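You operate a simulated robot arm through the tools that you are given. There is no shell and no other tool. Be economical: measure what you need, move in short steps, check, and stop when the job is done.

Carry out the task below with a simulated two-armed robot. There is one attempt and no reset: what you move stays moved.

JOB
On the top of the blanket box, fold the travel towel in half.

The check looks at the end state, three seconds after you hand in, the way a careful person would. Anything else that was tipped, shoved, dropped, spilled or broken makes it a failure. Flat cloth is picked up by pressing the open fingertips on it (5 to 10 N) and closing them slowly along it; thin cloth reads only 2 to 8 mm in the jaws.

ROBOT AND FRAMES
Two 7-joint arms with two-finger parallel grippers on one trunk, on a base that drives. Base frame: it is fixed to the floor where the robot stands at the start and does not move with it; the origin is under the middle of the robot, x ahead of it, y to its left, z up. Lengths are in mm, angles in rad, forces in N, time in s.
The left shoulder is at the start at [70, 133, 776], the right one opposite. Places, roughly: top of the blanket box [500, -200, 500]. Payload 1.57 kg a hand.
The tool frame of a hand sits at the grasp point between the pads (the TCP): z along the fingers, y along the line on which they close. The tips reach 30 mm beyond it. Largest opening 80 mm; finger width 17, thickness 12; the body of the gripper, 40 by 82 mm, starts 80 mm behind the TCP.
Orientation is told as [roll, pitch, yaw] about the base's x, y, z axes, in that order, counted from this pose: with the fingers straight down and closing along the base's y, the tool's x points along the base's -x, its y along +y and its z along -z.

CONTROLS
- The arms move only by the tool servo_tool. It takes "left_plan", "right_plan" or both (then of equal length, played together; a hand with none holds still); each is a list of rows, each a list of 3 entries, a list of its own where there are three numbers: the shift along the tool's x, y, z in mm, then the turn, a rotation vector about the tool's x, y, z in rad, then the closure, from 0 (fully open) to 1 (shut). In form: [[[tx, ty, tz], [wx, wy, wz], grip], ...]. A call has 1 to 10 rows; each row is the pose to reach, as a shift and turn from the pose commanded when the call began, along the tool's axes at that moment. A row lasts 0.2 s, in which the tool goes at most 50 mm and 0.15 rad; a call with a longer step from one row to the next is refused whole, and so is a gripper value outside its range. Where a pose cannot be reached the arm comes as near as it can. A force on the tool above 40 N (or 10 N above the force at the start of the call, whichever is more), or a blocked arm, ends the call early, and 0.2 s more pass. Each finger travels about 153 mm/s and halts on what it meets, pressing with about 32 N; the grip force reading is that of the motor and also rises with nothing between the fingers. The clock runs only during rows and for 0.2 s after the last one: add rows that repeat a pose to give the fingers time. It gives the time, the measured TCP pose, the force on the tool (base axes), the opening and the grip force at its end, in the units of the frame above (readings bear some noise), with the torque about the TCP (base axes, N m) and any sound that the robot's microphone picked up.
- Cameras (640 x 400 px; columns grow to the right, rows downward): "scene" is now at [120, -36.1, 987.7]; the picture's right is [-0.45, -0.89, 0.00], its down [-0.64, 0.32, -0.69] and it looks along [0.62, -0.31, -0.72] (base axes); focal length 214 px, centre (320, 200). "left" rides on the left gripper at [72, 7, -122] in its tool frame; the picture's right is [-0.09, 1.00, 0.00], its down [-0.84, -0.08, -0.54] and it looks along [-0.54, -0.05, 0.84] (tool axes); focal length 238 px, centre (320, 200). "right" rides on the right gripper at [72, -7, -122] in its tool frame; the picture's right is [0.09, 1.00, 0.00], its down [-0.84, 0.08, -0.54] and it looks along [-0.54, 0.05, 0.84] (tool axes); focal length 238 px, centre (320, 200). There is no depth. A picture from a camera that has moved, and an enlarged one, comes with that camera's place and axes in the base frame and with its lens.
- snapshot(camera): a new picture of that camera. The clock stands still meanwhile.
- move_column(by): slides the trunk up (or, below 0, down) by that many mm; the arms and the scene camera ride with it, the base frame stays. It gives what a move gives, with no picture.
- roll_base(legs): drives the robot by 1 to 6 legs, each [ahead, left, turn to the left] in mm, mm and rad, along the robot's own axes; the way and the turn of a leg run together, so that a leg with both is an arc; at most 1500 mm and 3.142 rad a leg. The arms and the cameras ride along, it lands a little off, and it stops where it bumps. It gives what a move gives.
- aim_head(pan, tilt): turns the head with the scene camera to pan (to the left, within 1.501 rad either way) and tilt (down, from -0.506 to 1.204), counted from straight ahead of the robot. It gives what a move gives.
- close_up(camera, box): a new picture of the part [left, top, right, bottom] of that camera's present view, enlarged. The clock stands still meanwhile.
- job_done(): hands the job in; it is judged then, once.

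Work in short steps. Places have to be worked out from the pictures, the camera data and where the tool is seen: move nearer, look again, correct. Check each grasp and each placing, and mend what went wrong. You have 120 turns and 92 pictures in all, those below and enlarged ones among them. Open the grippers and draw the arms clear of the work before you hand the job in, unless the task says otherwise; then end with one line.

The tools are called after "Emit:" as name(argument=value, ...) on one line, values as JSON. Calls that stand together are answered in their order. servo_tool: Moves the arms, as the interface text tells. Its arguments: {"type":"object","properties":{"left_plan":{"type":"array","items":{"type":"array"}},"right_plan":{"type":"array","items":{"type":"array"}}},"required":[]} The other tools are called the same way: move_column (by) slides the trunk up or down; roll_base (legs) drives the base; aim_head (pan, tilt) turns the head that bears the scene camera; snapshot (camera) takes a picture; close_up (camera, box) takes an enlarged picture of a part of a camera's view; job_done () hands the job in.

At the start:

```text
time: 0.0
left_tcp_pos: [505.0, 96.2, 747.3]
left_ee_rot: [-0.001, -0.001, 0.002]
left_force: [1.2, -0.5, 0.3]
left_moment: [0.06, 0.01, -0.02]
left_finger_gap: 80.0
left_grip_force: 0.0
right_tcp_pos: [473.6, -257.1, 747.4]
right_ee_rot: [0.0, 0.0, -0.001]
right_force: [-0.8, -0.2, 1.0]
right_moment: [0.0, -0.03, -0.01]
right_finger_gap: 80.1
right_grip_force: 0.0
trunk travel left (down, up): [-350.0, 590.0]
robot x, y, heading: [-1.1, 2.8, 0.001]
head pan, tilt: [-0.464, 0.803]
```

scene: 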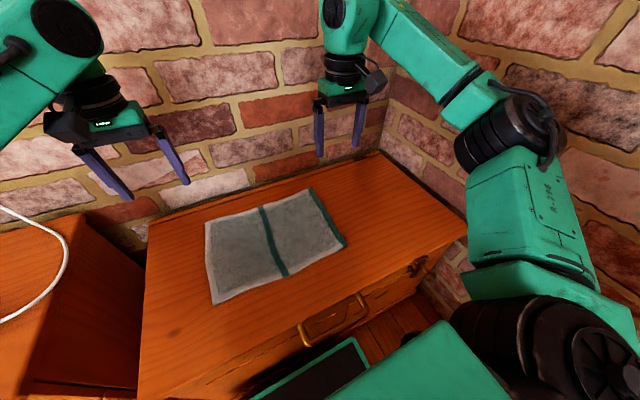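
right: 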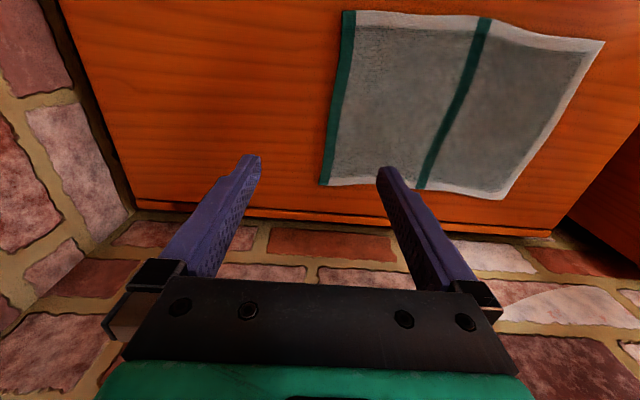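
left: 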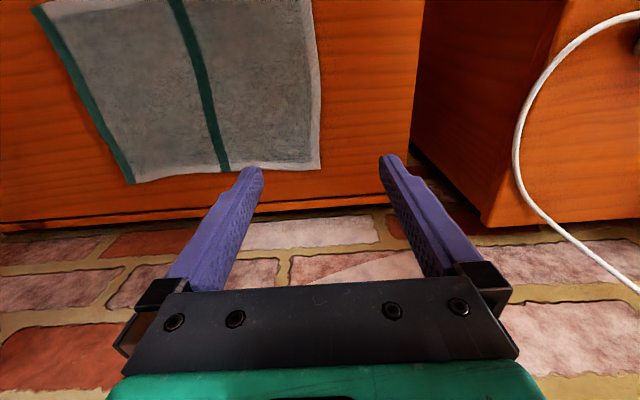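

The wrist and scene views agree: the towel lies at about x 362–607, y -245–+95 on z≈500, and the box front is at x≈270. I want a little more reach towards the far corners, so I look down first to see how much room the base has in front of the box.

Emit:
aim_head(pan=-0.25, tilt=1.15)

Emit:
snapshot(camera="scene")

```text
time: 0.8
left_tcp_pos: [505.9, 96.5, 747.6]
left_ee_rot: [0.0, 0.001, 0.002]
left_force: [0.1, 0.6, -0.4]
left_moment: [-0.03, -0.02, 0.02]
left_finger_gap: 79.9
left_grip_force: 0.0
right_tcp_pos: [473.8, -257.5, 748.4]
right_ee_rot: [0.0, -0.001, -0.001]
right_force: [0.5, -0.2, 0.8]
right_moment: [-0.01, -0.01, -0.02]
right_finger_gap: 80.3
right_grip_force: 0.1
trunk travel left (down, up): [-350.0, 590.0]
robot x, y, heading: [-1.6, 0.7, -0.0]
head pan, tilt: [-0.25, 1.15]
```

```text
88 pictures are left
camera scene: at [105.8, -14.8, 963.1], right [-0.25, -0.97, 0.0], down [-0.88, 0.23, -0.41], along [0.4, -0.1, -0.91], focal length 214 px, centre (320, 200)
```

scene: 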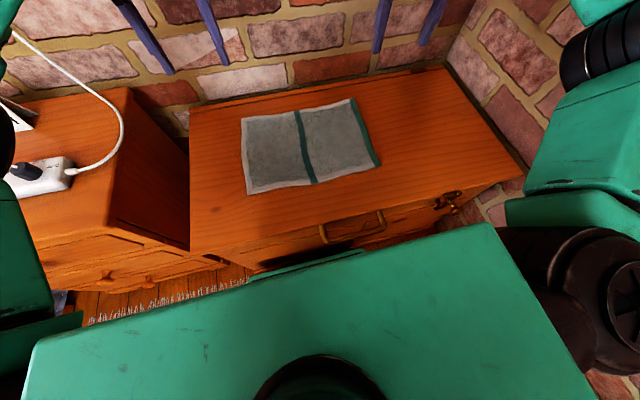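

There is little room between the base and the box, so I won't drive. I'll fold the far edge towards me, and bring both hands over the far corners at about 30 mm above contact with the gaps narrowed to 30 mm.

Emit:
servo_tool(left_plan=[[[-15, -6, 31], [0, 0, 0], 0.2], [[-30, -12, 62], [0, 0, 0], 0.4], [[-46, -17, 94], [0, 0, 0], 0.6], [[-61, -23, 125], [0, 0, 0], 0.62], [[-76, -29, 156], [0, 0, 0], 0.62], [[-91, -34, 187], [0, 0, 0], 0.62], [[-91, -34, 187], [0, 0, 0], 0.62]], right_plan=[[[-20, 6, 31], [0, 0, 0], 0.2], [[-40, 12, 62], [0, 0, 0], 0.4], [[-59, 18, 94], [0, 0, 0], 0.6], [[-79, 24, 125], [0, 0, 0], 0.62], [[-98, 30, 156], [0, 0, 0], 0.62], [[-118, 35, 188], [0, 0, 0], 0.62], [[-118, 35, 188], [0, 0, 0], 0.62]])

Emit:
snapshot(camera="right")

Emit:
snapshot(camera="left")

```text
time: 2.4
left_tcp_pos: [594.9, 64.9, 557.7]
left_ee_rot: [-0.001, 0.0, 0.0]
left_force: [0.6, -0.3, 0.0]
left_moment: [0.0, 0.0, -0.01]
left_finger_gap: 30.7
left_grip_force: 0.1
right_tcp_pos: [583.5, -224.7, 569.2]
right_ee_rot: [0.001, -0.002, -0.001]
right_force: [-0.3, 0.7, -0.1]
right_moment: [0.0, -0.02, -0.01]
right_finger_gap: 30.5
right_grip_force: 0.0
right hand out of reach, approached as far as the arm can: row 6, 7
trunk travel left (down, up): [-350.0, 590.0]
robot x, y, heading: [-4.9, -2.1, -0.003]
head pan, tilt: [-0.25, 1.15]
```

```text
87 pictures are left
camera right: at [511.9, -230.2, 691.6], right [-0.09, 1.0, 0.0], down [0.84, 0.08, 0.54], along [0.54, 0.05, -0.84], focal length 238 px, centre (320, 200)
```

right: 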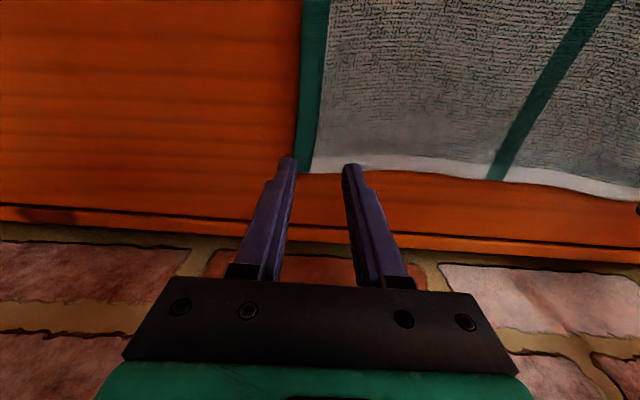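

```text
86 pictures are left
camera left: at [525.4, 71.6, 681.7], right [0.09, 1.0, 0.0], down [0.84, -0.08, 0.54], along [0.54, -0.05, -0.84], focal length 238 px, centre (320, 200)
```

left: 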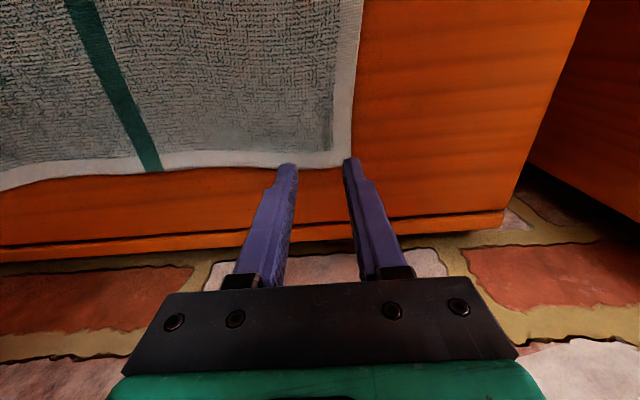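

The right hand runs out of reach about 20 mm short of the far-right corner, which I place at (607,-241). I judge about 60 mm of room in front of the base, so I drive ahead a cautious 30 mm.

Emit:
roll_base(legs=[[32, 0, 0]])

```text
time: 3.3
left_tcp_pos: [627.3, 65.4, 558.3]
left_ee_rot: [0.0, 0.002, 0.002]
left_force: [-0.3, 0.1, -1.3]
left_moment: [0.0, 0.01, 0.04]
left_finger_gap: 30.4
left_grip_force: 0.1
right_tcp_pos: [613.4, -223.7, 569.7]
right_ee_rot: [0.001, -0.001, -0.002]
right_force: [0.7, 0.2, 0.0]
right_moment: [0.04, 0.0, 0.04]
right_finger_gap: 30.3
right_grip_force: 0.1
trunk travel left (down, up): [-350.0, 590.0]
robot x, y, heading: [33.8, 0.2, -0.003]
head pan, tilt: [-0.25, 1.15]
```

The base landed well. I now bring the hands over the pinch points at about left (590,63) and right (588,-215), just above the cloth.

Emit:
servo_tool(left_plan=[[[37, -2, 0], [0, 0, 0], 0.62], [[37, -2, 15], [0, 0, 0], 0.62], [[37, -2, 15], [0, 0, 0], 0.62]], right_plan=[[[26, 8, 0], [0, 0, 0], 0.62], [[26, 8, 15], [0, 0, 0], 0.62], [[26, 8, 15], [0, 0, 0], 0.62]])

Emit:
snapshot(camera="right")

Emit:
snapshot(camera="left")

```text
time: 4.1
left_tcp_pos: [589.1, 63.5, 543.5]
left_ee_rot: [0.0, 0.0, 0.002]
left_force: [0.3, 0.1, 0.2]
left_moment: [-0.02, -0.01, 0.02]
left_finger_gap: 30.2
left_grip_force: 0.1
right_tcp_pos: [590.4, -217.7, 555.1]
right_ee_rot: [-0.001, -0.001, 0.0]
right_force: [-0.1, 0.1, 0.4]
right_moment: [0.0, -0.02, 0.02]
right_finger_gap: 30.2
right_grip_force: 0.1
trunk travel left (down, up): [-350.0, 590.0]
robot x, y, heading: [32.0, 1.9, -0.001]
head pan, tilt: [-0.25, 1.15]
```

```text
85 pictures are left
camera right: at [518.9, -223.1, 676.4], right [-0.09, 1.0, 0.0], down [0.84, 0.08, 0.54], along [0.54, 0.05, -0.84], focal length 238 px, centre (320, 200)
```

right: 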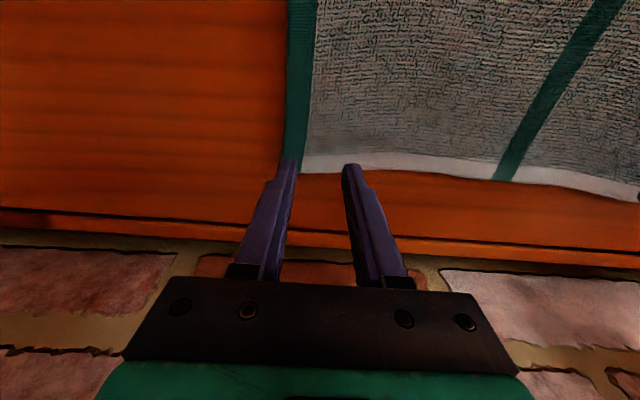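

```text
84 pictures are left
camera left: at [519.9, 69.5, 666.1], right [0.09, 1.0, 0.0], down [0.84, -0.08, 0.54], along [0.54, -0.05, -0.84], focal length 238 px, centre (320, 200)
```

left: 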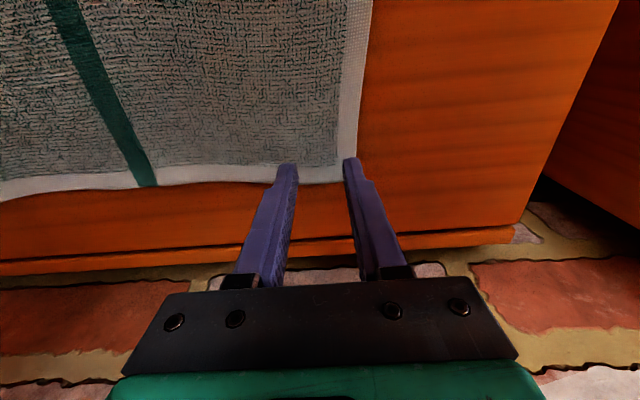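

Cloth edges: the right far edge is at x≈598 and the left at x≈611. I shift the right hand 6 mm towards me and 4 mm inward, then lower both until just touching.

Emit:
servo_tool(left_plan=[[[-2, -1, 3], [0, 0, 0], 0.62], [[-2, -1, 9], [0, 0, 0], 0.62], [[-2, -1, 12], [0, 0, 0], 0.62], [[-2, -1, 12], [0, 0, 0], 0.62]], right_plan=[[[6, 4, 6], [0, 0, 0], 0.62], [[6, 4, 18], [0, 0, 0], 0.62], [[6, 4, 23], [0, 0, 0], 0.62], [[6, 4, 23], [0, 0, 0], 0.62]])

```text
time: 5.1
left_tcp_pos: [591.7, 62.9, 533.8]
left_ee_rot: [-0.001, 0.001, 0.003]
left_force: [1.5, 0.8, 3.8]
left_moment: [-0.01, -0.04, 0.0]
left_finger_gap: 30.0
left_grip_force: 0.0
right_tcp_pos: [583.0, -213.2, 532.6]
right_ee_rot: [0.0, -0.006, -0.004]
right_force: [0.1, -1.1, 6.1]
right_moment: [-0.02, -0.07, 0.01]
right_finger_gap: 30.4
right_grip_force: 0.1
trunk travel left (down, up): [-350.0, 590.0]
robot x, y, heading: [31.3, 2.1, -0.0]
head pan, tilt: [-0.25, 1.15]
```

Both tips are in contact (about 4 N left, 6 N right). I add a little press on the left and close both slowly.

Emit:
servo_tool(left_plan=[[[0, 0, 2], [0, 0, 0], 0.64], [[0, 0, 2], [0, 0, 0], 0.7], [[0, 0, 2], [0, 0, 0], 0.76], [[0, 0, 2], [0, 0, 0], 0.82], [[0, 0, 2], [0, 0, 0], 0.88], [[0, 0, 2], [0, 0, 0], 0.94], [[0, 0, 2], [0, 0, 0], 1], [[0, 0, 2], [0, 0, 0], 1], [[0, 0, 2], [0, 0, 0], 1]], right_plan=[[[0, 0, 1], [0, 0, 0], 0.64], [[0, 0, 1], [0, 0, 0], 0.7], [[0, 0, 1], [0, 0, 0], 0.76], [[0, 0, 1], [0, 0, 0], 0.82], [[0, 0, 1], [0, 0, 0], 0.88], [[0, 0, 1], [0, 0, 0], 0.94], [[0, 0, 1], [0, 0, 0], 1], [[0, 0, 1], [0, 0, 0], 1], [[0, 0, 1], [0, 0, 0], 1]])

Emit:
snapshot(camera="right")

Emit:
snapshot(camera="left")

```text
time: 7.1
left_tcp_pos: [589.3, 62.1, 533.8]
left_ee_rot: [-0.001, -0.004, -0.002]
left_force: [-0.3, -14.2, 11.0]
left_moment: [-0.48, 0.01, -0.03]
left_finger_gap: 4.3
left_grip_force: 24.8
right_tcp_pos: [581.7, -210.9, 533.6]
right_ee_rot: [-0.001, -0.005, -0.001]
right_force: [-0.5, 13.4, 10.1]
right_moment: [0.37, -0.01, 0.01]
right_finger_gap: 5.1
right_grip_force: 24.9
trunk travel left (down, up): [-350.0, 590.0]
robot x, y, heading: [35.7, 2.9, -0.001]
head pan, tilt: [-0.25, 1.15]
```

```text
83 pictures are left
camera right: at [509.5, -217.6, 654.8], right [-0.09, 1.0, 0.0], down [0.83, 0.08, 0.55], along [0.54, 0.05, -0.84], focal length 238 px, centre (320, 200)
```

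right: 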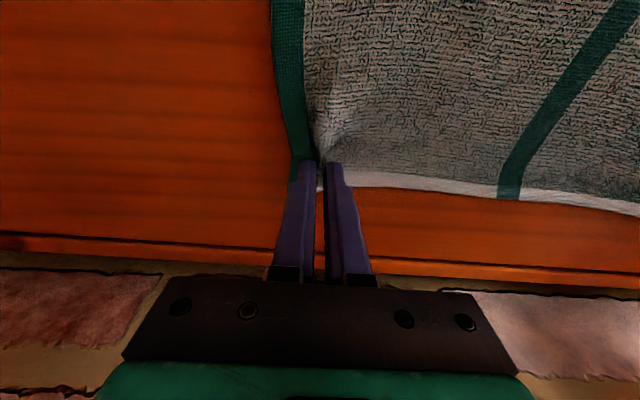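

```text
82 pictures are left
camera left: at [518.6, 68.2, 655.6], right [0.09, 1.0, 0.0], down [0.83, -0.08, 0.55], along [0.54, -0.05, -0.84], focal length 238 px, centre (320, 200)
```

left: 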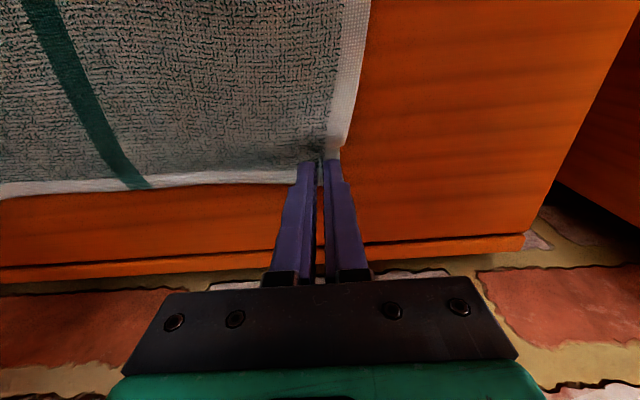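

Both hands have the cloth (gaps 4.3 and 5.1 mm). I now lift along an arc about the fold line at x≈485, easing the hands 2 mm inward to relieve the tension between them.

Emit:
servo_tool(left_plan=[[[1.3, -1, -16], [0, 0, 0], 1], [[5, -2, -31.8], [0, 0, 0], 1], [[11.2, -2, -46.8], [0, 0, 0], 1], [[19.7, -2, -60.5], [0, 0, 0], 1], [[30.2, -2, -72.8], [0, 0, 0], 1], [[42.5, -2, -83.3], [0, 0, 0], 1], [[56.2, -2, -91.8], [0, 0, 0], 1], [[71.2, -2, -98], [0, 0, 0], 1], [[87, -2, -101.7], [0, 0, 0], 1], [[103, -2, -103], [0, 0, 0], 1]], right_plan=[[[1.3, 1, -16], [0, 0, 0], 1], [[5, 2, -31.8], [0, 0, 0], 1], [[11.2, 2, -46.8], [0, 0, 0], 1], [[19.7, 2, -60.5], [0, 0, 0], 1], [[30.2, 2, -72.8], [0, 0, 0], 1], [[42.5, 2, -83.3], [0, 0, 0], 1], [[56.2, 2, -91.8], [0, 0, 0], 1], [[71.2, 2, -98], [0, 0, 0], 1], [[87, 2, -101.7], [0, 0, 0], 1], [[103, 2, -103], [0, 0, 0], 1]])

Emit:
snapshot(camera="scene")

```text
time: 9.3
left_tcp_pos: [487.1, 61.9, 632.2]
left_ee_rot: [-0.001, 0.0, 0.001]
left_force: [-1.4, -9.2, 0.7]
left_moment: [-0.31, 0.02, -0.01]
left_finger_gap: 3.6
left_grip_force: 25.1
right_tcp_pos: [478.4, -210.4, 633.0]
right_ee_rot: [-0.002, -0.002, -0.002]
right_force: [0.6, 9.3, -0.6]
right_moment: [0.32, -0.03, 0.06]
right_finger_gap: 4.8
right_grip_force: 25.0
trunk travel left (down, up): [-350.0, 590.0]
robot x, y, heading: [32.3, 1.7, 0.003]
head pan, tilt: [-0.25, 1.15]
```

```text
81 pictures are left
camera scene: at [136.3, -14.7, 963.1], right [-0.25, -0.97, 0.0], down [-0.88, 0.23, -0.41], along [0.4, -0.1, -0.91], focal length 214 px, centre (320, 200)
```

scene: 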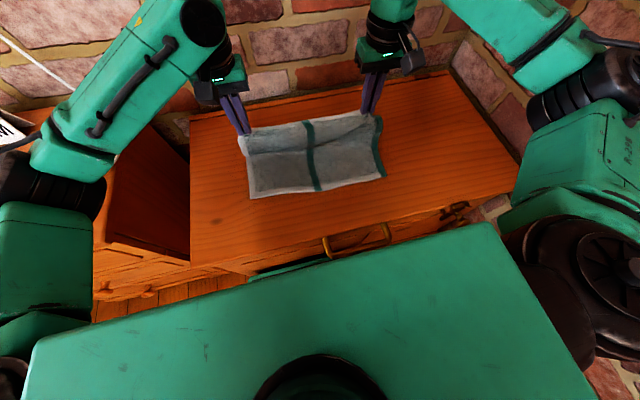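

The cloth stands neatly with both corners held. I continue the second quarter of the arc to the near edge and relax the hands inward 3 mm more each.

Emit:
servo_tool(left_plan=[[[16, -1, 1.3], [0, 0, 0], 1], [[32, -2, 5], [0, 0, 0], 1], [[47, -3, 11], [0, 0, 0], 1], [[61, -3, 20], [0, 0, 0], 1], [[73, -3, 30], [0, 0, 0], 1], [[84, -3, 42], [0, 0, 0], 1], [[93, -3, 56], [0, 0, 0], 1], [[99, -3, 70], [0, 0, 0], 1], [[102, -3, 80], [0, 0, 0], 1], [[103, -3, 85], [0, 0, 0], 1]], right_plan=[[[16, 1, 1.3], [0, 0, 0], 1], [[32, 2, 5], [0, 0, 0], 1], [[46, 3, 11], [0, 0, 0], 1], [[59, 3, 20], [0, 0, 0], 1], [[70, 3, 30], [0, 0, 0], 1], [[80, 3, 42], [0, 0, 0], 1], [[88, 3, 56], [0, 0, 0], 1], [[93, 3, 70], [0, 0, 0], 1], [[95, 3, 80], [0, 0, 0], 1], [[96, 3, 85], [0, 0, 0], 1]])

Emit:
snapshot(camera="scene")

Emit:
snapshot(camera="right")

Emit:
snapshot(camera="left")

```text
time: 11.5
left_tcp_pos: [385.2, 57.4, 548.7]
left_ee_rot: [-0.001, 0.0, 0.002]
left_force: [-0.4, -3.3, 0.8]
left_moment: [-0.1, 0.01, 0.04]
left_finger_gap: 3.6
left_grip_force: 24.7
right_tcp_pos: [383.4, -206.0, 548.9]
right_ee_rot: [0.001, -0.002, -0.002]
right_force: [0.8, 2.6, -0.2]
right_moment: [0.09, -0.01, 0.03]
right_finger_gap: 5.0
right_grip_force: 25.5
trunk travel left (down, up): [-350.0, 590.0]
robot x, y, heading: [30.8, -2.8, -0.003]
head pan, tilt: [-0.25, 1.15]
```

```text
80 pictures are left
camera scene: at [136.6, -14.7, 963.1], right [-0.25, -0.97, 0.0], down [-0.88, 0.23, -0.41], along [0.4, -0.1, -0.91], focal length 214 px, centre (320, 200)
```

scene: 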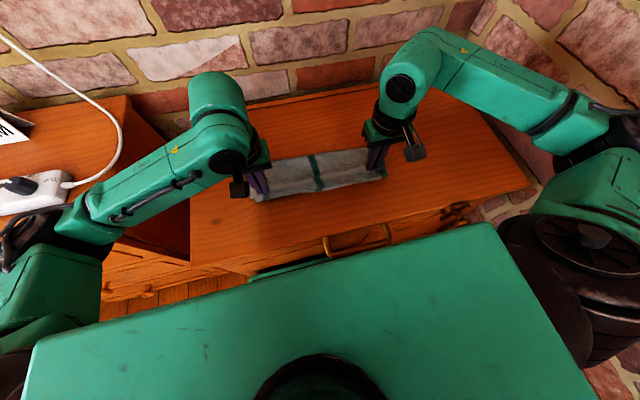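

```text
79 pictures are left
camera right: at [311.8, -212.6, 670.5], right [-0.09, 1.0, 0.0], down [0.84, 0.08, 0.54], along [0.54, 0.05, -0.84], focal length 238 px, centre (320, 200)
```

right: 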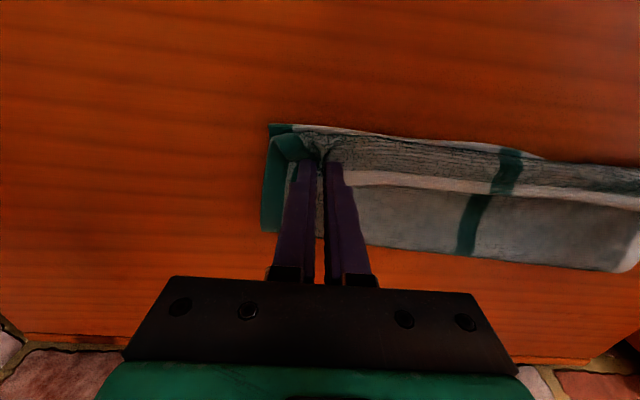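

```text
78 pictures are left
camera left: at [315.6, 63.6, 671.2], right [0.09, 1.0, 0.0], down [0.84, -0.08, 0.54], along [0.54, -0.05, -0.84], focal length 238 px, centre (320, 200)
```

left: 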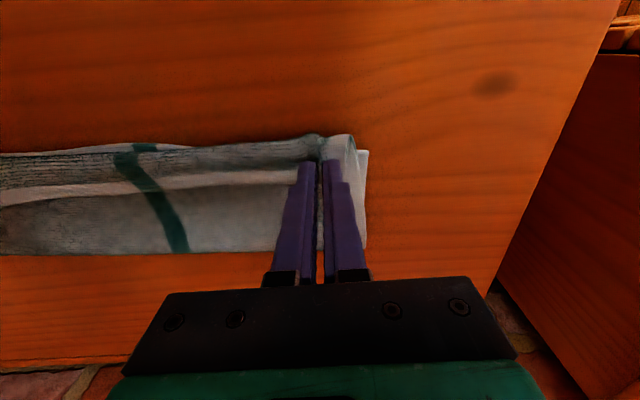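

The near edge is unmoved (x≈362). However, the hem stays curled back because the fingers are still upright. I raise slightly and pitch both grippers about 60° so the fingers point away from me, turning the hem over with the cloth.

Emit:
servo_tool(left_plan=[[[4.5, 0, -7.7], [0, -0.149, 0], 1], [[8.9, 0, -9.7], [0, -0.298, 0], 1], [[14, 0, -8], [0, -0.447, 0], 1], [[19, 0, -5.8], [0, -0.596, 0], 1], [[23.4, 0, -2], [0, -0.745, 0], 1], [[27.5, 0, 2.4], [0, -0.894, 0], 1], [[31, 0, 7], [0, -1.04, 0], 1]], right_plan=[[[4.5, 0, -7.7], [0, -0.149, 0], 1], [[8.9, 0, -9.7], [0, -0.298, 0], 1], [[14, 0, -8], [0, -0.447, 0], 1], [[19, 0, -5.8], [0, -0.596, 0], 1], [[23.4, 0, -2], [0, -0.745, 0], 1], [[27.5, 0, 2.4], [0, -0.894, 0], 1], [[31, 0, 7], [0, -1.04, 0], 1]])

Emit:
close_up(camera="scene", box=[200, 110, 440, 260])

Emit:
snapshot(camera="right")

```text
time: 12.8
left_tcp_pos: [398.5, 104.9, 563.0]
left_ee_rot: [0.05, -0.915, 0.123]
left_force: [-1.0, -0.6, 0.7]
left_moment: [0.04, 0.03, 0.01]
left_finger_gap: 0.2
left_grip_force: 21.0
left hand out of reach, approached as far as the arm can: row 2, 3, 4
right_tcp_pos: [421.5, -238.6, 555.8]
right_ee_rot: [0.015, -0.772, -0.061]
right_force: [0.1, -0.1, -0.6]
right_moment: [0.01, -0.03, 0.01]
right_finger_gap: 3.7
right_grip_force: 24.0
right hand out of reach, approached as far as the arm can: row 4, 5, 6
trunk travel left (down, up): [-350.0, 590.0]
robot x, y, heading: [29.4, -4.3, -0.002]
head pan, tilt: [-0.25, 1.15]
stopped in row 6 (left hand): the arm was blocked; the commanded pose is now the measured one
```

```text
2.67 times, centred on (320, 185) of scene
camera zoom: at [136.3, -16.1, 963.1], right [-0.25, -0.97, 0.0], down [-0.88, 0.23, -0.41], along [0.4, -0.1, -0.91], focal length 572 px, centre (320, 240)
```

zoom: 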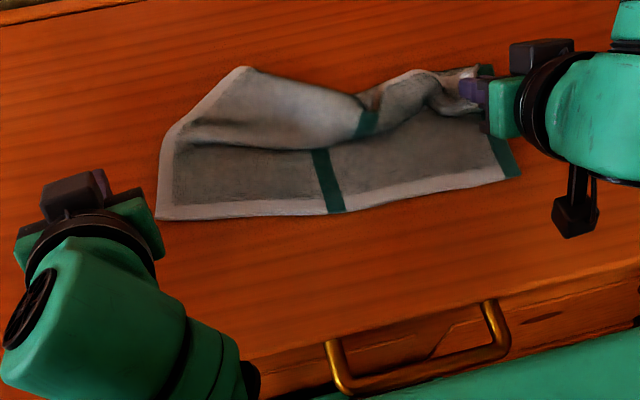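

```text
76 pictures are left
camera right: at [285.5, -238.1, 592.9], right [-0.01, 1.0, -0.05], down [0.22, 0.06, 0.97], along [0.97, 0.0, -0.22], focal length 238 px, centre (320, 200)
```

right: 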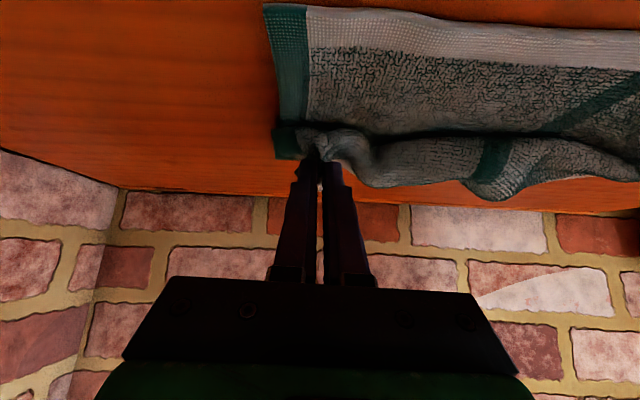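

The pitch was not reachable this close to the body. The left hand wandered and dropped its corner, while the right still holds (3.7 mm). I bring both hands up, forward and upright again before re-laying the towel.

Emit:
servo_tool(left_plan=[[[-14, 0, 2], [0, 0.13, 0], 1], [[-28, 0, 4], [0, 0.27, 0], 1], [[-42, 0, 6], [0, 0.41, 0], 1], [[-56, 0, 8], [0, 0.55, 0], 1], [[-70, 0, 10], [0, 0.69, 0], 1], [[-84, 0, 11], [0, 0.82, 0], 1], [[-84, 0, 11], [0, 0.915, 0], 1]], right_plan=[[[-14, 5, 2], [0, 0.13, 0], 1], [[-28, 10, 4], [0, 0.26, 0], 1], [[-42, 15, 5], [0, 0.39, 0], 1], [[-56, 20, 6], [0, 0.52, 0], 1], [[-70, 25, 8], [0, 0.65, 0], 1], [[-80, 30, 9], [0, 0.77, 0], 1], [[-80, 30, 9], [0, 0.77, 0], 1]])

Emit:
snapshot(camera="scene")

```text
time: 13.8
left_tcp_pos: [433.5, 165.6, 557.2]
left_ee_rot: [0.291, -0.465, 0.051]
left_force: [0.2, -0.7, -0.1]
left_moment: [0.02, 0.03, 0.01]
left_finger_gap: 0.0
left_grip_force: 21.5
left hand out of reach, approached as far as the arm can: row 4
right_tcp_pos: [459.3, -224.6, 586.1]
right_ee_rot: [0.012, -0.338, -0.055]
right_force: [-0.8, -0.2, 0.6]
right_moment: [-0.01, -0.02, 0.03]
right_finger_gap: 4.0
right_grip_force: 24.8
trunk travel left (down, up): [-350.0, 590.0]
robot x, y, heading: [30.9, -2.2, -0.001]
head pan, tilt: [-0.25, 1.15]
stopped in row 4 (left hand): the arm was blocked; the commanded pose is now the measured one
```

```text
75 pictures are left
camera scene: at [136.2, -14.9, 963.1], right [-0.25, -0.97, 0.0], down [-0.88, 0.23, -0.41], along [0.4, -0.1, -0.91], focal length 214 px, centre (320, 200)
```

scene: 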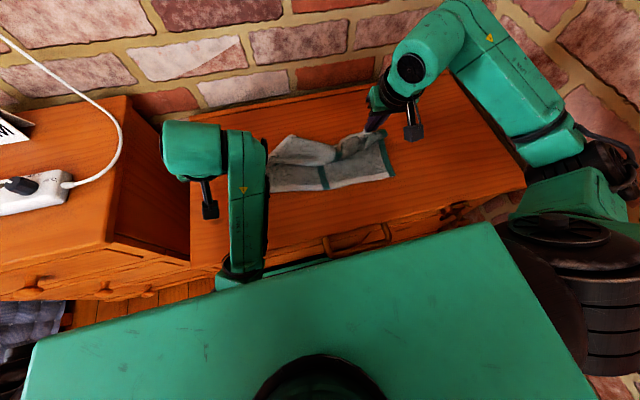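

The left arm has folded its elbow low near the box front, so I leave it still for now. I carry the right corner back to its original place (about x=585, y=-212) and lower it there.

Emit:
servo_tool(right_plan=[[[-20, 2, 2], [0, 0.1, 0], 1], [[-41, 4, 5], [0, 0.2, 0], 1], [[-62, 6, 8], [0, 0.3, 0], 1], [[-78, 9, 28], [0, 0.338, 0], 1], [[-90, 11, 50], [0, 0.338, 0], 1], [[-100, 12, 70], [0, 0.338, 0], 1], [[-104, 12, 86], [0, 0.338, 0], 1], [[-104, 12, 86], [0, 0.338, 0], 1]])

Emit:
snapshot(camera="scene")

```text
time: 15.6
left_tcp_pos: [434.3, 164.0, 557.9]
left_ee_rot: [0.291, -0.464, 0.051]
left_force: [-0.3, 0.2, 0.6]
left_moment: [0.03, -0.01, -0.02]
left_finger_gap: 0.1
left_grip_force: 21.3
right_tcp_pos: [586.5, -218.7, 539.7]
right_ee_rot: [0.01, 0.0, -0.049]
right_force: [0.0, -0.1, 1.6]
right_moment: [-0.02, -0.03, 0.02]
right_finger_gap: 3.7
right_grip_force: 24.9
trunk travel left (down, up): [-350.0, 590.0]
robot x, y, heading: [29.4, 6.4, 0.003]
head pan, tilt: [-0.25, 1.15]
```

```text
74 pictures are left
camera scene: at [136.3, -14.7, 963.1], right [-0.25, -0.97, 0.0], down [-0.88, 0.23, -0.41], along [0.4, -0.1, -0.91], focal length 214 px, centre (320, 200)
```

scene: 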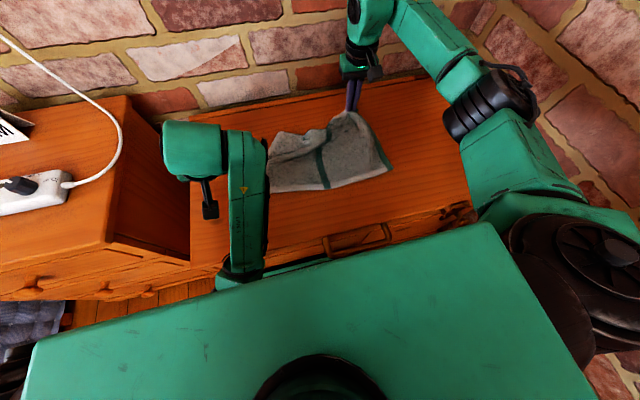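

The right half is laid back well. I open the right hand and lift it clear.

Emit:
servo_tool(right_plan=[[[0, 0, 5], [0, 0, 0], 0.8], [[0, 0, 5], [0, 0, 0], 0.6], [[0, 0, 5], [0, 0, 0], 0.4], [[0, 0, -25], [0, 0, 0], 0.4], [[0, 0, -60], [0, 0, 0.04], 0.4], [[20, 0, -90], [0, 0, 0.04], 0.4]])

Emit:
move_column(by=120)

Emit:
snapshot(camera="scene")

```text
time: 17.0
left_tcp_pos: [434.0, 163.9, 557.1]
left_ee_rot: [0.29, -0.466, 0.052]
left_force: [0.5, 0.1, 0.1]
left_moment: [0.0, -0.04, -0.02]
left_finger_gap: 0.2
left_grip_force: 21.5
right_tcp_pos: [563.0, -219.6, 630.4]
right_ee_rot: [0.01, 0.002, -0.092]
right_force: [-0.3, 0.7, 0.0]
right_moment: [0.01, 0.01, -0.03]
right_finger_gap: 48.0
right_grip_force: 0.0
trunk travel left (down, up): [-350.0, 590.0]
robot x, y, heading: [31.6, -3.4, 0.005]
head pan, tilt: [-0.25, 1.15]
```

```text
time: 18.5
left_tcp_pos: [433.9, 164.0, 676.9]
left_ee_rot: [0.29, -0.464, 0.051]
left_force: [0.7, 0.3, 0.0]
left_moment: [0.01, 0.0, 0.01]
left_finger_gap: 0.0
left_grip_force: 21.5
right_tcp_pos: [564.1, -220.4, 749.9]
right_ee_rot: [0.011, 0.001, -0.091]
right_force: [-0.7, -0.2, -0.1]
right_moment: [-0.02, 0.03, 0.02]
right_finger_gap: 48.0
right_grip_force: 0.1
trunk travel left (down, up): [-470.0, 470.0]
robot x, y, heading: [29.2, -2.0, -0.001]
head pan, tilt: [-0.25, 1.15]
```

```text
73 pictures are left
camera scene: at [136.6, -14.8, 1083.0], right [-0.25, -0.97, 0.0], down [-0.88, 0.23, -0.41], along [0.4, -0.1, -0.91], focal length 214 px, centre (320, 200)
```

scene: 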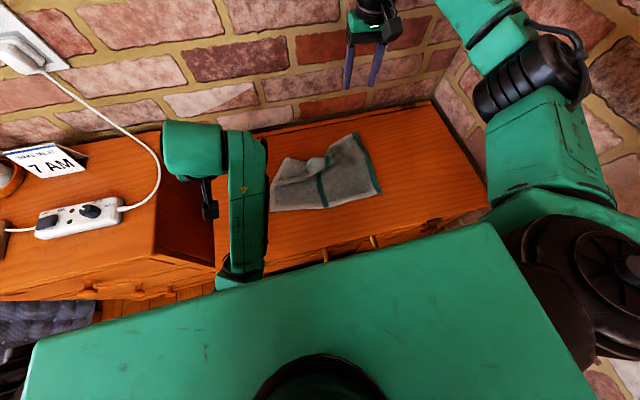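

The column lifted the left arm clear of the box edge. I straighten the left hand while moving it forward and up, and fix the right hand's small yaw.

Emit:
servo_tool(left_plan=[[[-12, 0, -2], [0.06, 0.09, 0.01], 1], [[-24, 0, -3], [0.12, 0.19, 0.02], 1], [[-36, 0, -4], [0.17, 0.28, 0.03], 0.8], [[-48, 0, -4], [0.23, 0.37, 0.04], 0.7], [[-58, 0, -4], [0.29, 0.465, 0.05], 0.62], [[-58, 0, -4], [0.29, 0.465, 0.05], 0.62]], right_plan=[[[0, 0, 0], [0, 0, -0.02], 0.5], [[0, 0, 0], [0, 0, -0.04], 0.6], [[0, 0, 0], [0, 0, -0.06], 0.62], [[0, 0, 0], [0, 0, -0.08], 0.62], [[0, 0, 0], [0, 0, -0.09], 0.62], [[0, 0, 0], [0, 0, -0.09], 0.62]])

Emit:
snapshot(camera="scene")

```text
time: 19.0
left_tcp_pos: [445.6, 223.8, 670.4]
left_ee_rot: [0.437, -0.344, 0.024]
left_force: [0.7, 0.0, -0.6]
left_moment: [0.0, -0.01, -0.01]
left_finger_gap: 0.3
left_grip_force: 21.1
left hand out of reach, approached as far as the arm can: row 2
right_tcp_pos: [565.6, -218.9, 749.3]
right_ee_rot: [0.011, 0.001, -0.067]
right_force: [-0.4, 0.1, -0.2]
right_moment: [-0.01, 0.0, 0.01]
right_finger_gap: 32.0
right_grip_force: 0.0
trunk travel left (down, up): [-470.0, 470.0]
robot x, y, heading: [33.2, -0.2, 0.001]
head pan, tilt: [-0.25, 1.15]
stopped in row 2 (left hand): the arm was blocked; the commanded pose is now the measured one
```

```text
72 pictures are left
camera scene: at [136.7, -14.6, 1083.0], right [-0.25, -0.97, 0.0], down [-0.88, 0.23, -0.41], along [0.4, -0.1, -0.91], focal length 214 px, centre (320, 200)
```

scene: 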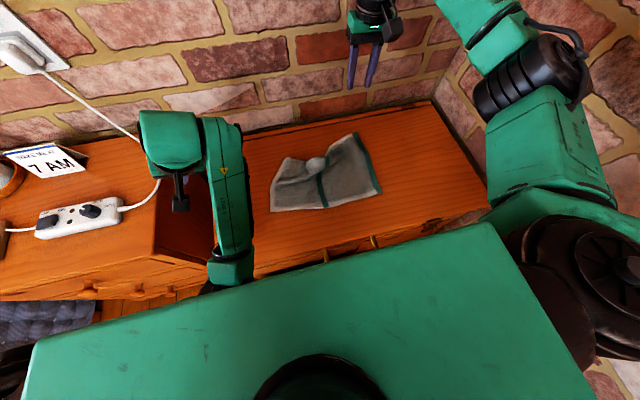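

The left arm is stuck in a folded-elbow pose. I try a pure upward translation with its orientation kept, to open the elbow.

Emit:
servo_tool(left_plan=[[[-7, 8, -17], [0, 0, 0], 1], [[-14, 16, -34], [0, 0, 0], 1], [[-20, 24, -51], [0, 0, 0], 1], [[-27, 32, -68], [0, 0, 0], 1], [[-34, 40, -85], [0, 0, 0], 1]])

Emit:
aim_head(pan=0.5, tilt=1.15)

Emit:
snapshot(camera="scene")

```text
time: 19.6
left_tcp_pos: [439.9, 271.6, 712.7]
left_ee_rot: [0.628, -0.328, 0.006]
left_force: [-0.3, 0.7, 0.1]
left_moment: [-0.02, 0.0, -0.02]
left_finger_gap: 0.0
left_grip_force: 21.6
left hand out of reach, approached as far as the arm can: row 3
right_tcp_pos: [564.9, -219.1, 749.6]
right_ee_rot: [0.011, 0.002, -0.066]
right_force: [-0.3, 0.3, -0.2]
right_moment: [-0.02, -0.02, -0.01]
right_finger_gap: 32.2
right_grip_force: 0.0
trunk travel left (down, up): [-470.0, 470.0]
robot x, y, heading: [33.0, -2.1, 0.001]
head pan, tilt: [-0.25, 1.15]
stopped in row 3 (left hand): the arm was blocked; the commanded pose is now the measured one
```

```text
time: 20.7
left_tcp_pos: [439.5, 272.2, 713.4]
left_ee_rot: [0.629, -0.331, 0.007]
left_force: [-0.8, 0.3, 0.0]
left_moment: [0.01, 0.01, 0.01]
left_finger_gap: 0.0
left_grip_force: 21.3
right_tcp_pos: [565.0, -219.6, 749.2]
right_ee_rot: [0.01, 0.002, -0.065]
right_force: [-0.4, -0.6, 0.5]
right_moment: [-0.02, -0.01, 0.01]
right_finger_gap: 31.9
right_grip_force: 0.2
trunk travel left (down, up): [-470.0, 470.0]
robot x, y, heading: [28.7, -1.2, -0.003]
head pan, tilt: [0.499, 1.15]
```

```text
71 pictures are left
camera scene: at [131.0, 28.4, 1083.1], right [0.48, -0.88, 0.0], down [-0.8, -0.44, -0.41], along [0.36, 0.2, -0.91], focal length 214 px, centre (320, 200)
```

scene: 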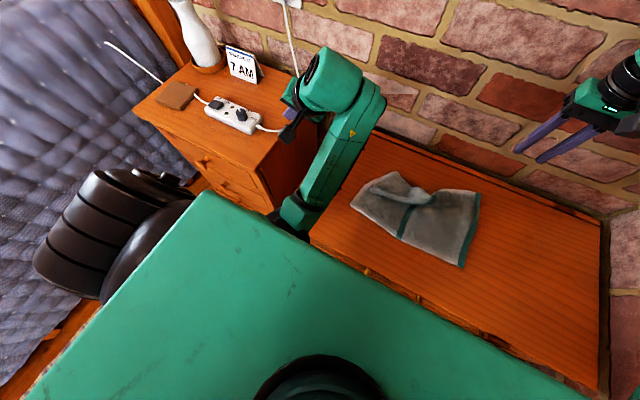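

The wrist is folded too close to the shoulder. I try a straight forward translation, holding orientation, to extend the arm.

Emit:
servo_tool(left_plan=[[[-19, -4, 5], [0, 0, 0], 1], [[-38, -7, 10], [0, 0, 0], 1], [[-57, -11, 15], [0, 0, 0], 1], [[-76, -15, 20], [0, 0, 0], 1], [[-95, -19, 25], [0, 0, 0], 1]])

```text
time: 21.9
left_tcp_pos: [539.9, 273.5, 713.3]
left_ee_rot: [0.627, -0.33, 0.007]
left_force: [-0.6, -0.1, 0.7]
left_moment: [0.0, 0.04, 0.02]
left_finger_gap: 0.0
left_grip_force: 21.3
right_tcp_pos: [564.8, -219.0, 748.7]
right_ee_rot: [0.011, 0.001, -0.066]
right_force: [-0.3, 0.7, 0.2]
right_moment: [-0.01, 0.02, -0.02]
right_finger_gap: 31.8
right_grip_force: 0.1
trunk travel left (down, up): [-470.0, 470.0]
robot x, y, heading: [30.2, 1.3, -0.004]
head pan, tilt: [0.499, 1.15]
```

It moved freely. Now I turn the left hand upright in small steps.

Emit:
servo_tool(left_plan=[[[0, 0, 0], [0.12, 0.06, 0], 1], [[0, 0, 0], [0.24, 0.12, 0], 1], [[0, 0, 0], [0.36, 0.18, 0], 1], [[0, 0, 0], [0.48, 0.24, 0], 1], [[0, 0, 0], [0.6, 0.31, 0], 1], [[0, 0, 0], [0.62, 0.33, 0], 0.8], [[0, 0, 0], [0.62, 0.33, 0], 0.62]])

Emit:
aim_head(pan=-0.1, tilt=1.0)

Emit:
snapshot(camera="scene")

```text
time: 23.5
left_tcp_pos: [541.6, 273.2, 713.4]
left_ee_rot: [-0.017, -0.019, 0.105]
left_force: [0.2, 0.6, 0.0]
left_moment: [-0.02, 0.02, -0.02]
left_finger_gap: 30.4
left_grip_force: 0.0
right_tcp_pos: [564.3, -217.8, 749.2]
right_ee_rot: [0.01, 0.0, -0.067]
right_force: [0.8, -0.1, -0.9]
right_moment: [-0.01, 0.01, -0.02]
right_finger_gap: 32.1
right_grip_force: 0.0
trunk travel left (down, up): [-470.0, 470.0]
robot x, y, heading: [33.4, 0.9, 0.002]
head pan, tilt: [0.499, 1.15]
```

```text
time: 24.5
left_tcp_pos: [540.4, 274.2, 713.3]
left_ee_rot: [-0.015, -0.018, 0.108]
left_force: [-0.9, 0.0, 0.6]
left_moment: [0.0, 0.01, 0.01]
left_finger_gap: 30.3
left_grip_force: 0.0
right_tcp_pos: [565.5, -219.3, 749.4]
right_ee_rot: [0.01, 0.002, -0.065]
right_force: [-1.0, 0.3, -0.1]
right_moment: [0.0, -0.01, 0.03]
right_finger_gap: 32.1
right_grip_force: 0.0
trunk travel left (down, up): [-470.0, 470.0]
robot x, y, heading: [32.0, -1.3, -0.001]
head pan, tilt: [-0.099, 1.0]
```

```text
70 pictures are left
camera scene: at [148.1, -6.9, 1092.8], right [-0.1, -1.0, 0.0], down [-0.84, 0.08, -0.54], along [0.54, -0.05, -0.84], focal length 214 px, centre (320, 200)
```

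scene: 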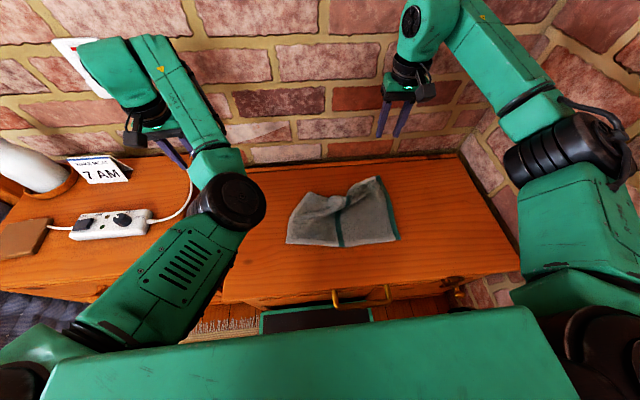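

The left arm is upright again but with its elbow swung inward. I move it back to a start-like pose above the towel to see whether the elbow returns outward, and fix the yaws.

Emit:
servo_tool(left_plan=[[[4, -29, -20], [0.0, 0.0, 0.02], 0.62], [[8, -58, -40], [-0.01, 0.01, 0.04], 0.62], [[11, -87, -60], [-0.01, 0.01, 0.06], 0.62], [[15, -116, -80], [-0.015, 0.018, 0.08], 0.62], [[18, -145, -100], [-0.015, 0.018, 0.1], 0.62], [[22, -172, -117], [-0.015, 0.018, 0.105], 0.62], [[22, -172, -117], [-0.015, 0.018, 0.105], 0.62]], right_plan=[[[0, 0, 0], [0, 0, -0.03], 0.62], [[0, 0, 0], [0, 0, -0.06], 0.62], [[0, 0, 0], [0.01, 0, -0.066], 0.62], [[0, 0, 0], [0.01, 0, -0.066], 0.62], [[0, 0, 0], [0.01, 0, -0.066], 0.62], [[0, 0, 0], [0.01, 0, -0.066], 0.62], [[0, 0, 0], [0.01, 0, -0.066], 0.62]])

Emit:
snapshot(camera="scene")

```text
time: 26.1
left_tcp_pos: [601.6, 101.6, 847.3]
left_ee_rot: [0.0, -0.002, 0.003]
left_force: [-0.3, 0.2, 0.5]
left_moment: [-0.01, 0.01, 0.01]
left_finger_gap: 30.5
left_grip_force: 0.0
left hand out of reach, approached as far as the arm can: row 1, 2, 3, 4, 5, 6, 7
right_tcp_pos: [564.4, -219.3, 748.9]
right_ee_rot: [0.0, 0.002, -0.001]
right_force: [-0.2, 0.0, 0.2]
right_moment: [0.0, 0.05, 0.02]
right_finger_gap: 30.4
right_grip_force: 0.0
trunk travel left (down, up): [-470.0, 470.0]
robot x, y, heading: [31.1, -1.6, 0.007]
head pan, tilt: [-0.099, 1.0]
```

```text
69 pictures are left
camera scene: at [148.4, -6.7, 1092.7], right [-0.1, -1.0, 0.0], down [-0.84, 0.08, -0.54], along [0.54, -0.05, -0.84], focal length 214 px, centre (320, 200)
```

scene: 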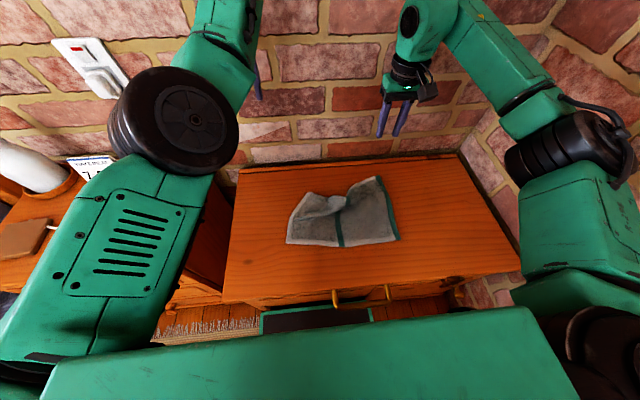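

The elbow has swung up, but the hand is pushed forward by a limit. I move the left hand to a pose mirroring the right hand's to settle the elbow outward.

Emit:
servo_tool(left_plan=[[[-5, 20, 10], [0, 0, 0], 0.62], [[-10, 40, 25], [0, 0, 0], 0.62], [[-15, 60, 40], [0, 0, 0], 0.62], [[-20, 80, 60], [0, 0, 0], 0.62], [[-25, 100, 80], [0, 0, 0], 0.62], [[-25, 110, 80], [0, 0, 0], 0.62]])

Emit:
snapshot(camera="scene")

```text
time: 27.5
left_tcp_pos: [630.2, 212.9, 767.1]
left_ee_rot: [0.002, -0.001, 0.002]
left_force: [0.2, 0.1, 0.1]
left_moment: [-0.02, 0.01, 0.0]
left_finger_gap: 30.5
left_grip_force: 0.0
right_tcp_pos: [563.9, -219.5, 749.2]
right_ee_rot: [0.0, 0.002, 0.0]
right_force: [0.9, 0.2, 0.1]
right_moment: [0.02, 0.01, 0.01]
right_finger_gap: 30.3
right_grip_force: 0.1
trunk travel left (down, up): [-470.0, 470.0]
robot x, y, heading: [30.3, -2.2, -0.001]
head pan, tilt: [-0.099, 1.0]
```

```text
68 pictures are left
camera scene: at [147.9, -7.0, 1092.8], right [-0.1, -1.0, 0.0], down [-0.84, 0.08, -0.54], along [0.54, -0.05, -0.84], focal length 214 px, centre (320, 200)
```

scene: 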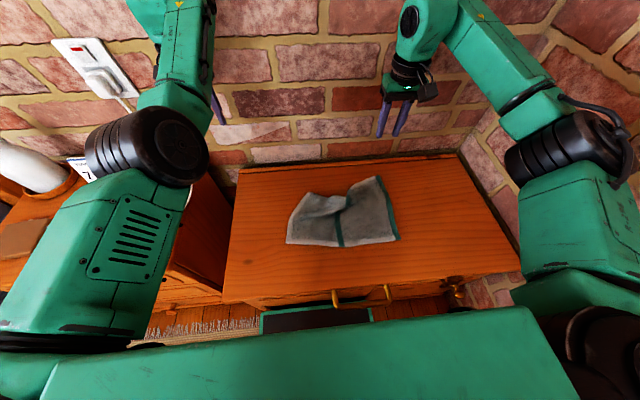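

The left arm now sits mostly like the right one. I test pulling it back over the towel, to about (550,130,720).

Emit:
servo_tool(left_plan=[[[20, -20, 10], [0, 0, 0], 0.62], [[40, -40, 20], [0, 0, 0], 0.62], [[60, -60, 30], [0, 0, 0], 0.62], [[80, -80, 45], [0, 0, 0], 0.62]])

Emit:
snapshot(camera="scene")

```text
time: 28.5
left_tcp_pos: [593.1, 135.2, 710.9]
left_ee_rot: [0.0, -0.001, 0.001]
left_force: [0.1, 0.3, 0.7]
left_moment: [0.0, -0.04, 0.02]
left_finger_gap: 30.5
left_grip_force: 0.1
left hand out of reach, approached as far as the arm can: row 2, 3, 4
right_tcp_pos: [564.2, -219.7, 748.2]
right_ee_rot: [0.003, 0.002, 0.0]
right_force: [0.2, 1.2, 0.3]
right_moment: [0.0, 0.02, 0.02]
right_finger_gap: 30.4
right_grip_force: 0.0
trunk travel left (down, up): [-470.0, 470.0]
robot x, y, heading: [31.2, 0.7, -0.006]
head pan, tilt: [-0.099, 1.0]
```

```text
67 pictures are left
camera scene: at [148.2, -7.2, 1092.8], right [-0.1, -1.0, 0.0], down [-0.84, 0.08, -0.54], along [0.54, -0.05, -0.84], focal length 214 px, centre (320, 200)
```

scene: 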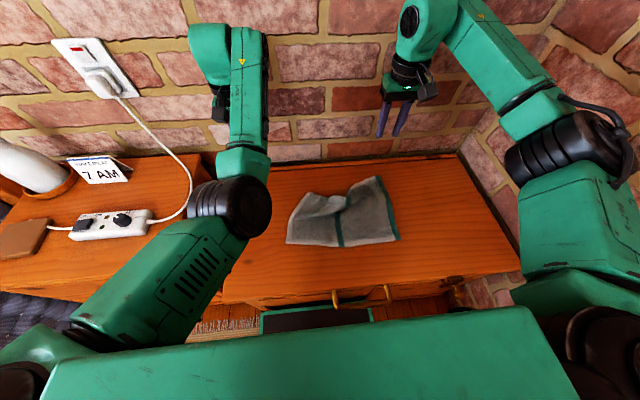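

The left wrist joint seems to be at a limit with the elbow low and inward. I roll the left hand so its fingers point inward, which should drive the wrist and elbow outward.

Emit:
servo_tool(left_plan=[[[-10, 0, -10], [0.14, 0, 0], 0.62], [[-10, 0, -20], [0.28, 0, 0], 0.62], [[-10, 0, -30], [0.42, 0, 0], 0.62], [[-10, 0, -40], [0.56, 0, 0], 0.62], [[-10, 0, -50], [0.7, 0, 0], 0.62], [[-10, 0, -60], [0.84, 0, 0], 0.62]])

Emit:
snapshot(camera="scene")

```text
time: 29.9
left_tcp_pos: [601.7, 133.9, 771.5]
left_ee_rot: [-0.842, -0.003, 0.001]
left_force: [1.1, 0.3, -0.8]
left_moment: [-0.01, -0.02, 0.0]
left_finger_gap: 30.3
left_grip_force: 0.0
right_tcp_pos: [563.4, -218.5, 749.2]
right_ee_rot: [0.002, 0.002, -0.001]
right_force: [-0.4, 0.7, -0.2]
right_moment: [-0.02, 0.01, -0.01]
right_finger_gap: 30.3
right_grip_force: 0.0
trunk travel left (down, up): [-470.0, 470.0]
robot x, y, heading: [28.6, 0.2, 0.002]
head pan, tilt: [-0.099, 1.0]
```

```text
66 pictures are left
camera scene: at [148.1, -6.5, 1092.8], right [-0.1, -1.0, 0.0], down [-0.84, 0.08, -0.54], along [0.54, -0.05, -0.84], focal length 214 px, centre (320, 200)
```

scene: 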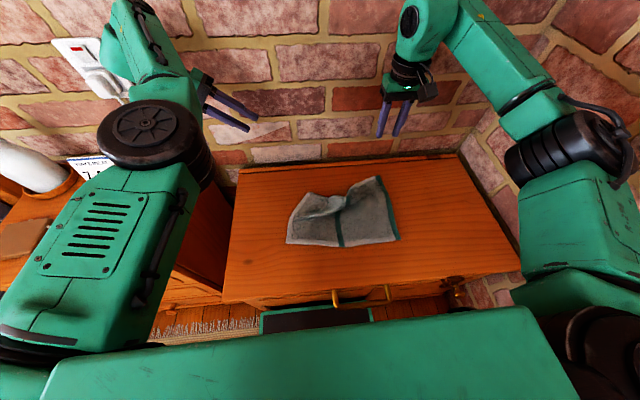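

The elbow swung outward. Keeping this roll, I draw the hand back towards the robot, then I'll bring it upright.

Emit:
servo_tool(left_plan=[[[25, 0, 0], [0, 0, 0], 0.62], [[50, 0, 0], [0, 0, 0], 0.62], [[75, 0, 0], [0, 0, 0], 0.62], [[100, 0, 0], [0, 0, 0], 0.62], [[100, 0, 0], [-0.1, 0, 0], 0.62], [[100, 0, 0], [-0.24, 0, 0], 0.62], [[100, 0, 0], [-0.38, 0, 0], 0.62], [[100, 0, 0], [-0.52, 0, 0], 0.62], [[100, 0, 0], [-0.66, 0, 0], 0.62], [[100, 0, 0], [-0.8, 0, 0], 0.62]])

Emit:
snapshot(camera="scene")

```text
time: 32.1
left_tcp_pos: [580.1, 186.7, 788.3]
left_ee_rot: [-0.054, 0.0, 0.001]
left_force: [0.1, 0.3, 0.0]
left_moment: [0.0, 0.0, 0.01]
left_finger_gap: 30.0
left_grip_force: 0.0
left hand out of reach, approached as far as the arm can: row 6, 7, 8, 9, 10
right_tcp_pos: [565.1, -219.9, 748.8]
right_ee_rot: [0.002, 0.002, -0.001]
right_force: [-0.3, 0.1, -0.7]
right_moment: [0.02, 0.01, -0.03]
right_finger_gap: 30.3
right_grip_force: 0.0
trunk travel left (down, up): [-470.0, 470.0]
robot x, y, heading: [29.8, 1.7, -0.003]
head pan, tilt: [-0.099, 1.0]
```

```text
65 pictures are left
camera scene: at [148.3, -7.4, 1092.7], right [-0.1, -1.0, 0.0], down [-0.84, 0.08, -0.54], along [0.54, -0.05, -0.84], focal length 214 px, centre (320, 200)
```

scene: 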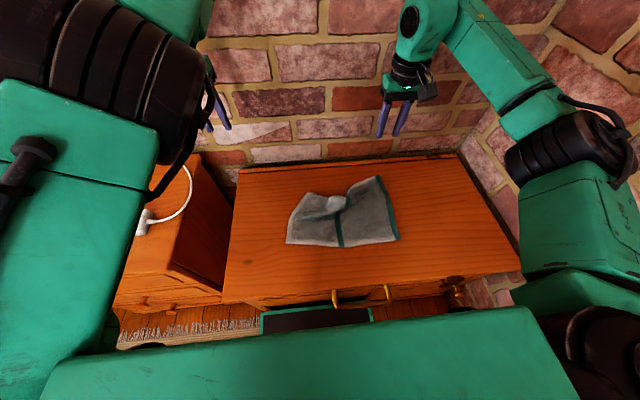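

The elbow is now high and outward. I lower the hand and move it inward to see whether it reaches freely from this side.

Emit:
servo_tool(left_plan=[[[0, 0, 25], [0.05, 0, 0], 0.62], [[0, 0, 50], [0.05, 0, 0], 0.62], [[0, 0, 75], [0.05, 0, 0], 0.62], [[0, 0, 100], [0.05, 0, 0], 0.62], [[15, -10, 120], [0.05, 0, 0], 0.62], [[30, -20, 120], [0.05, 0, 0], 0.62]])

Emit:
snapshot(camera="scene")

```text
time: 33.5
left_tcp_pos: [583.8, 187.5, 666.8]
left_ee_rot: [-0.089, 0.0, 0.002]
left_force: [-0.1, 0.1, 0.6]
left_moment: [-0.01, 0.0, 0.01]
left_finger_gap: 30.7
left_grip_force: 0.0
left hand out of reach, approached as far as the arm can: row 2, 3, 4, 5, 6
right_tcp_pos: [563.8, -220.0, 748.6]
right_ee_rot: [0.0, 0.001, -0.001]
right_force: [0.1, 0.6, -0.3]
right_moment: [0.02, 0.0, -0.01]
right_finger_gap: 30.4
right_grip_force: 0.0
trunk travel left (down, up): [-470.0, 470.0]
robot x, y, heading: [31.2, 3.8, 0.001]
head pan, tilt: [-0.099, 1.0]
```

```text
64 pictures are left
camera scene: at [147.9, -7.0, 1092.8], right [-0.1, -1.0, 0.0], down [-0.84, 0.08, -0.54], along [0.54, -0.05, -0.84], focal length 214 px, centre (320, 200)
```

scene: 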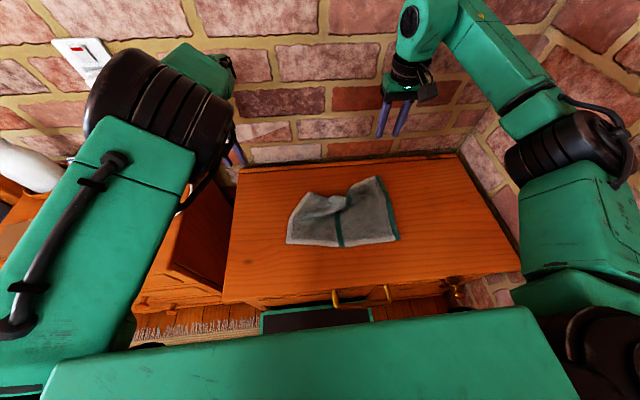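

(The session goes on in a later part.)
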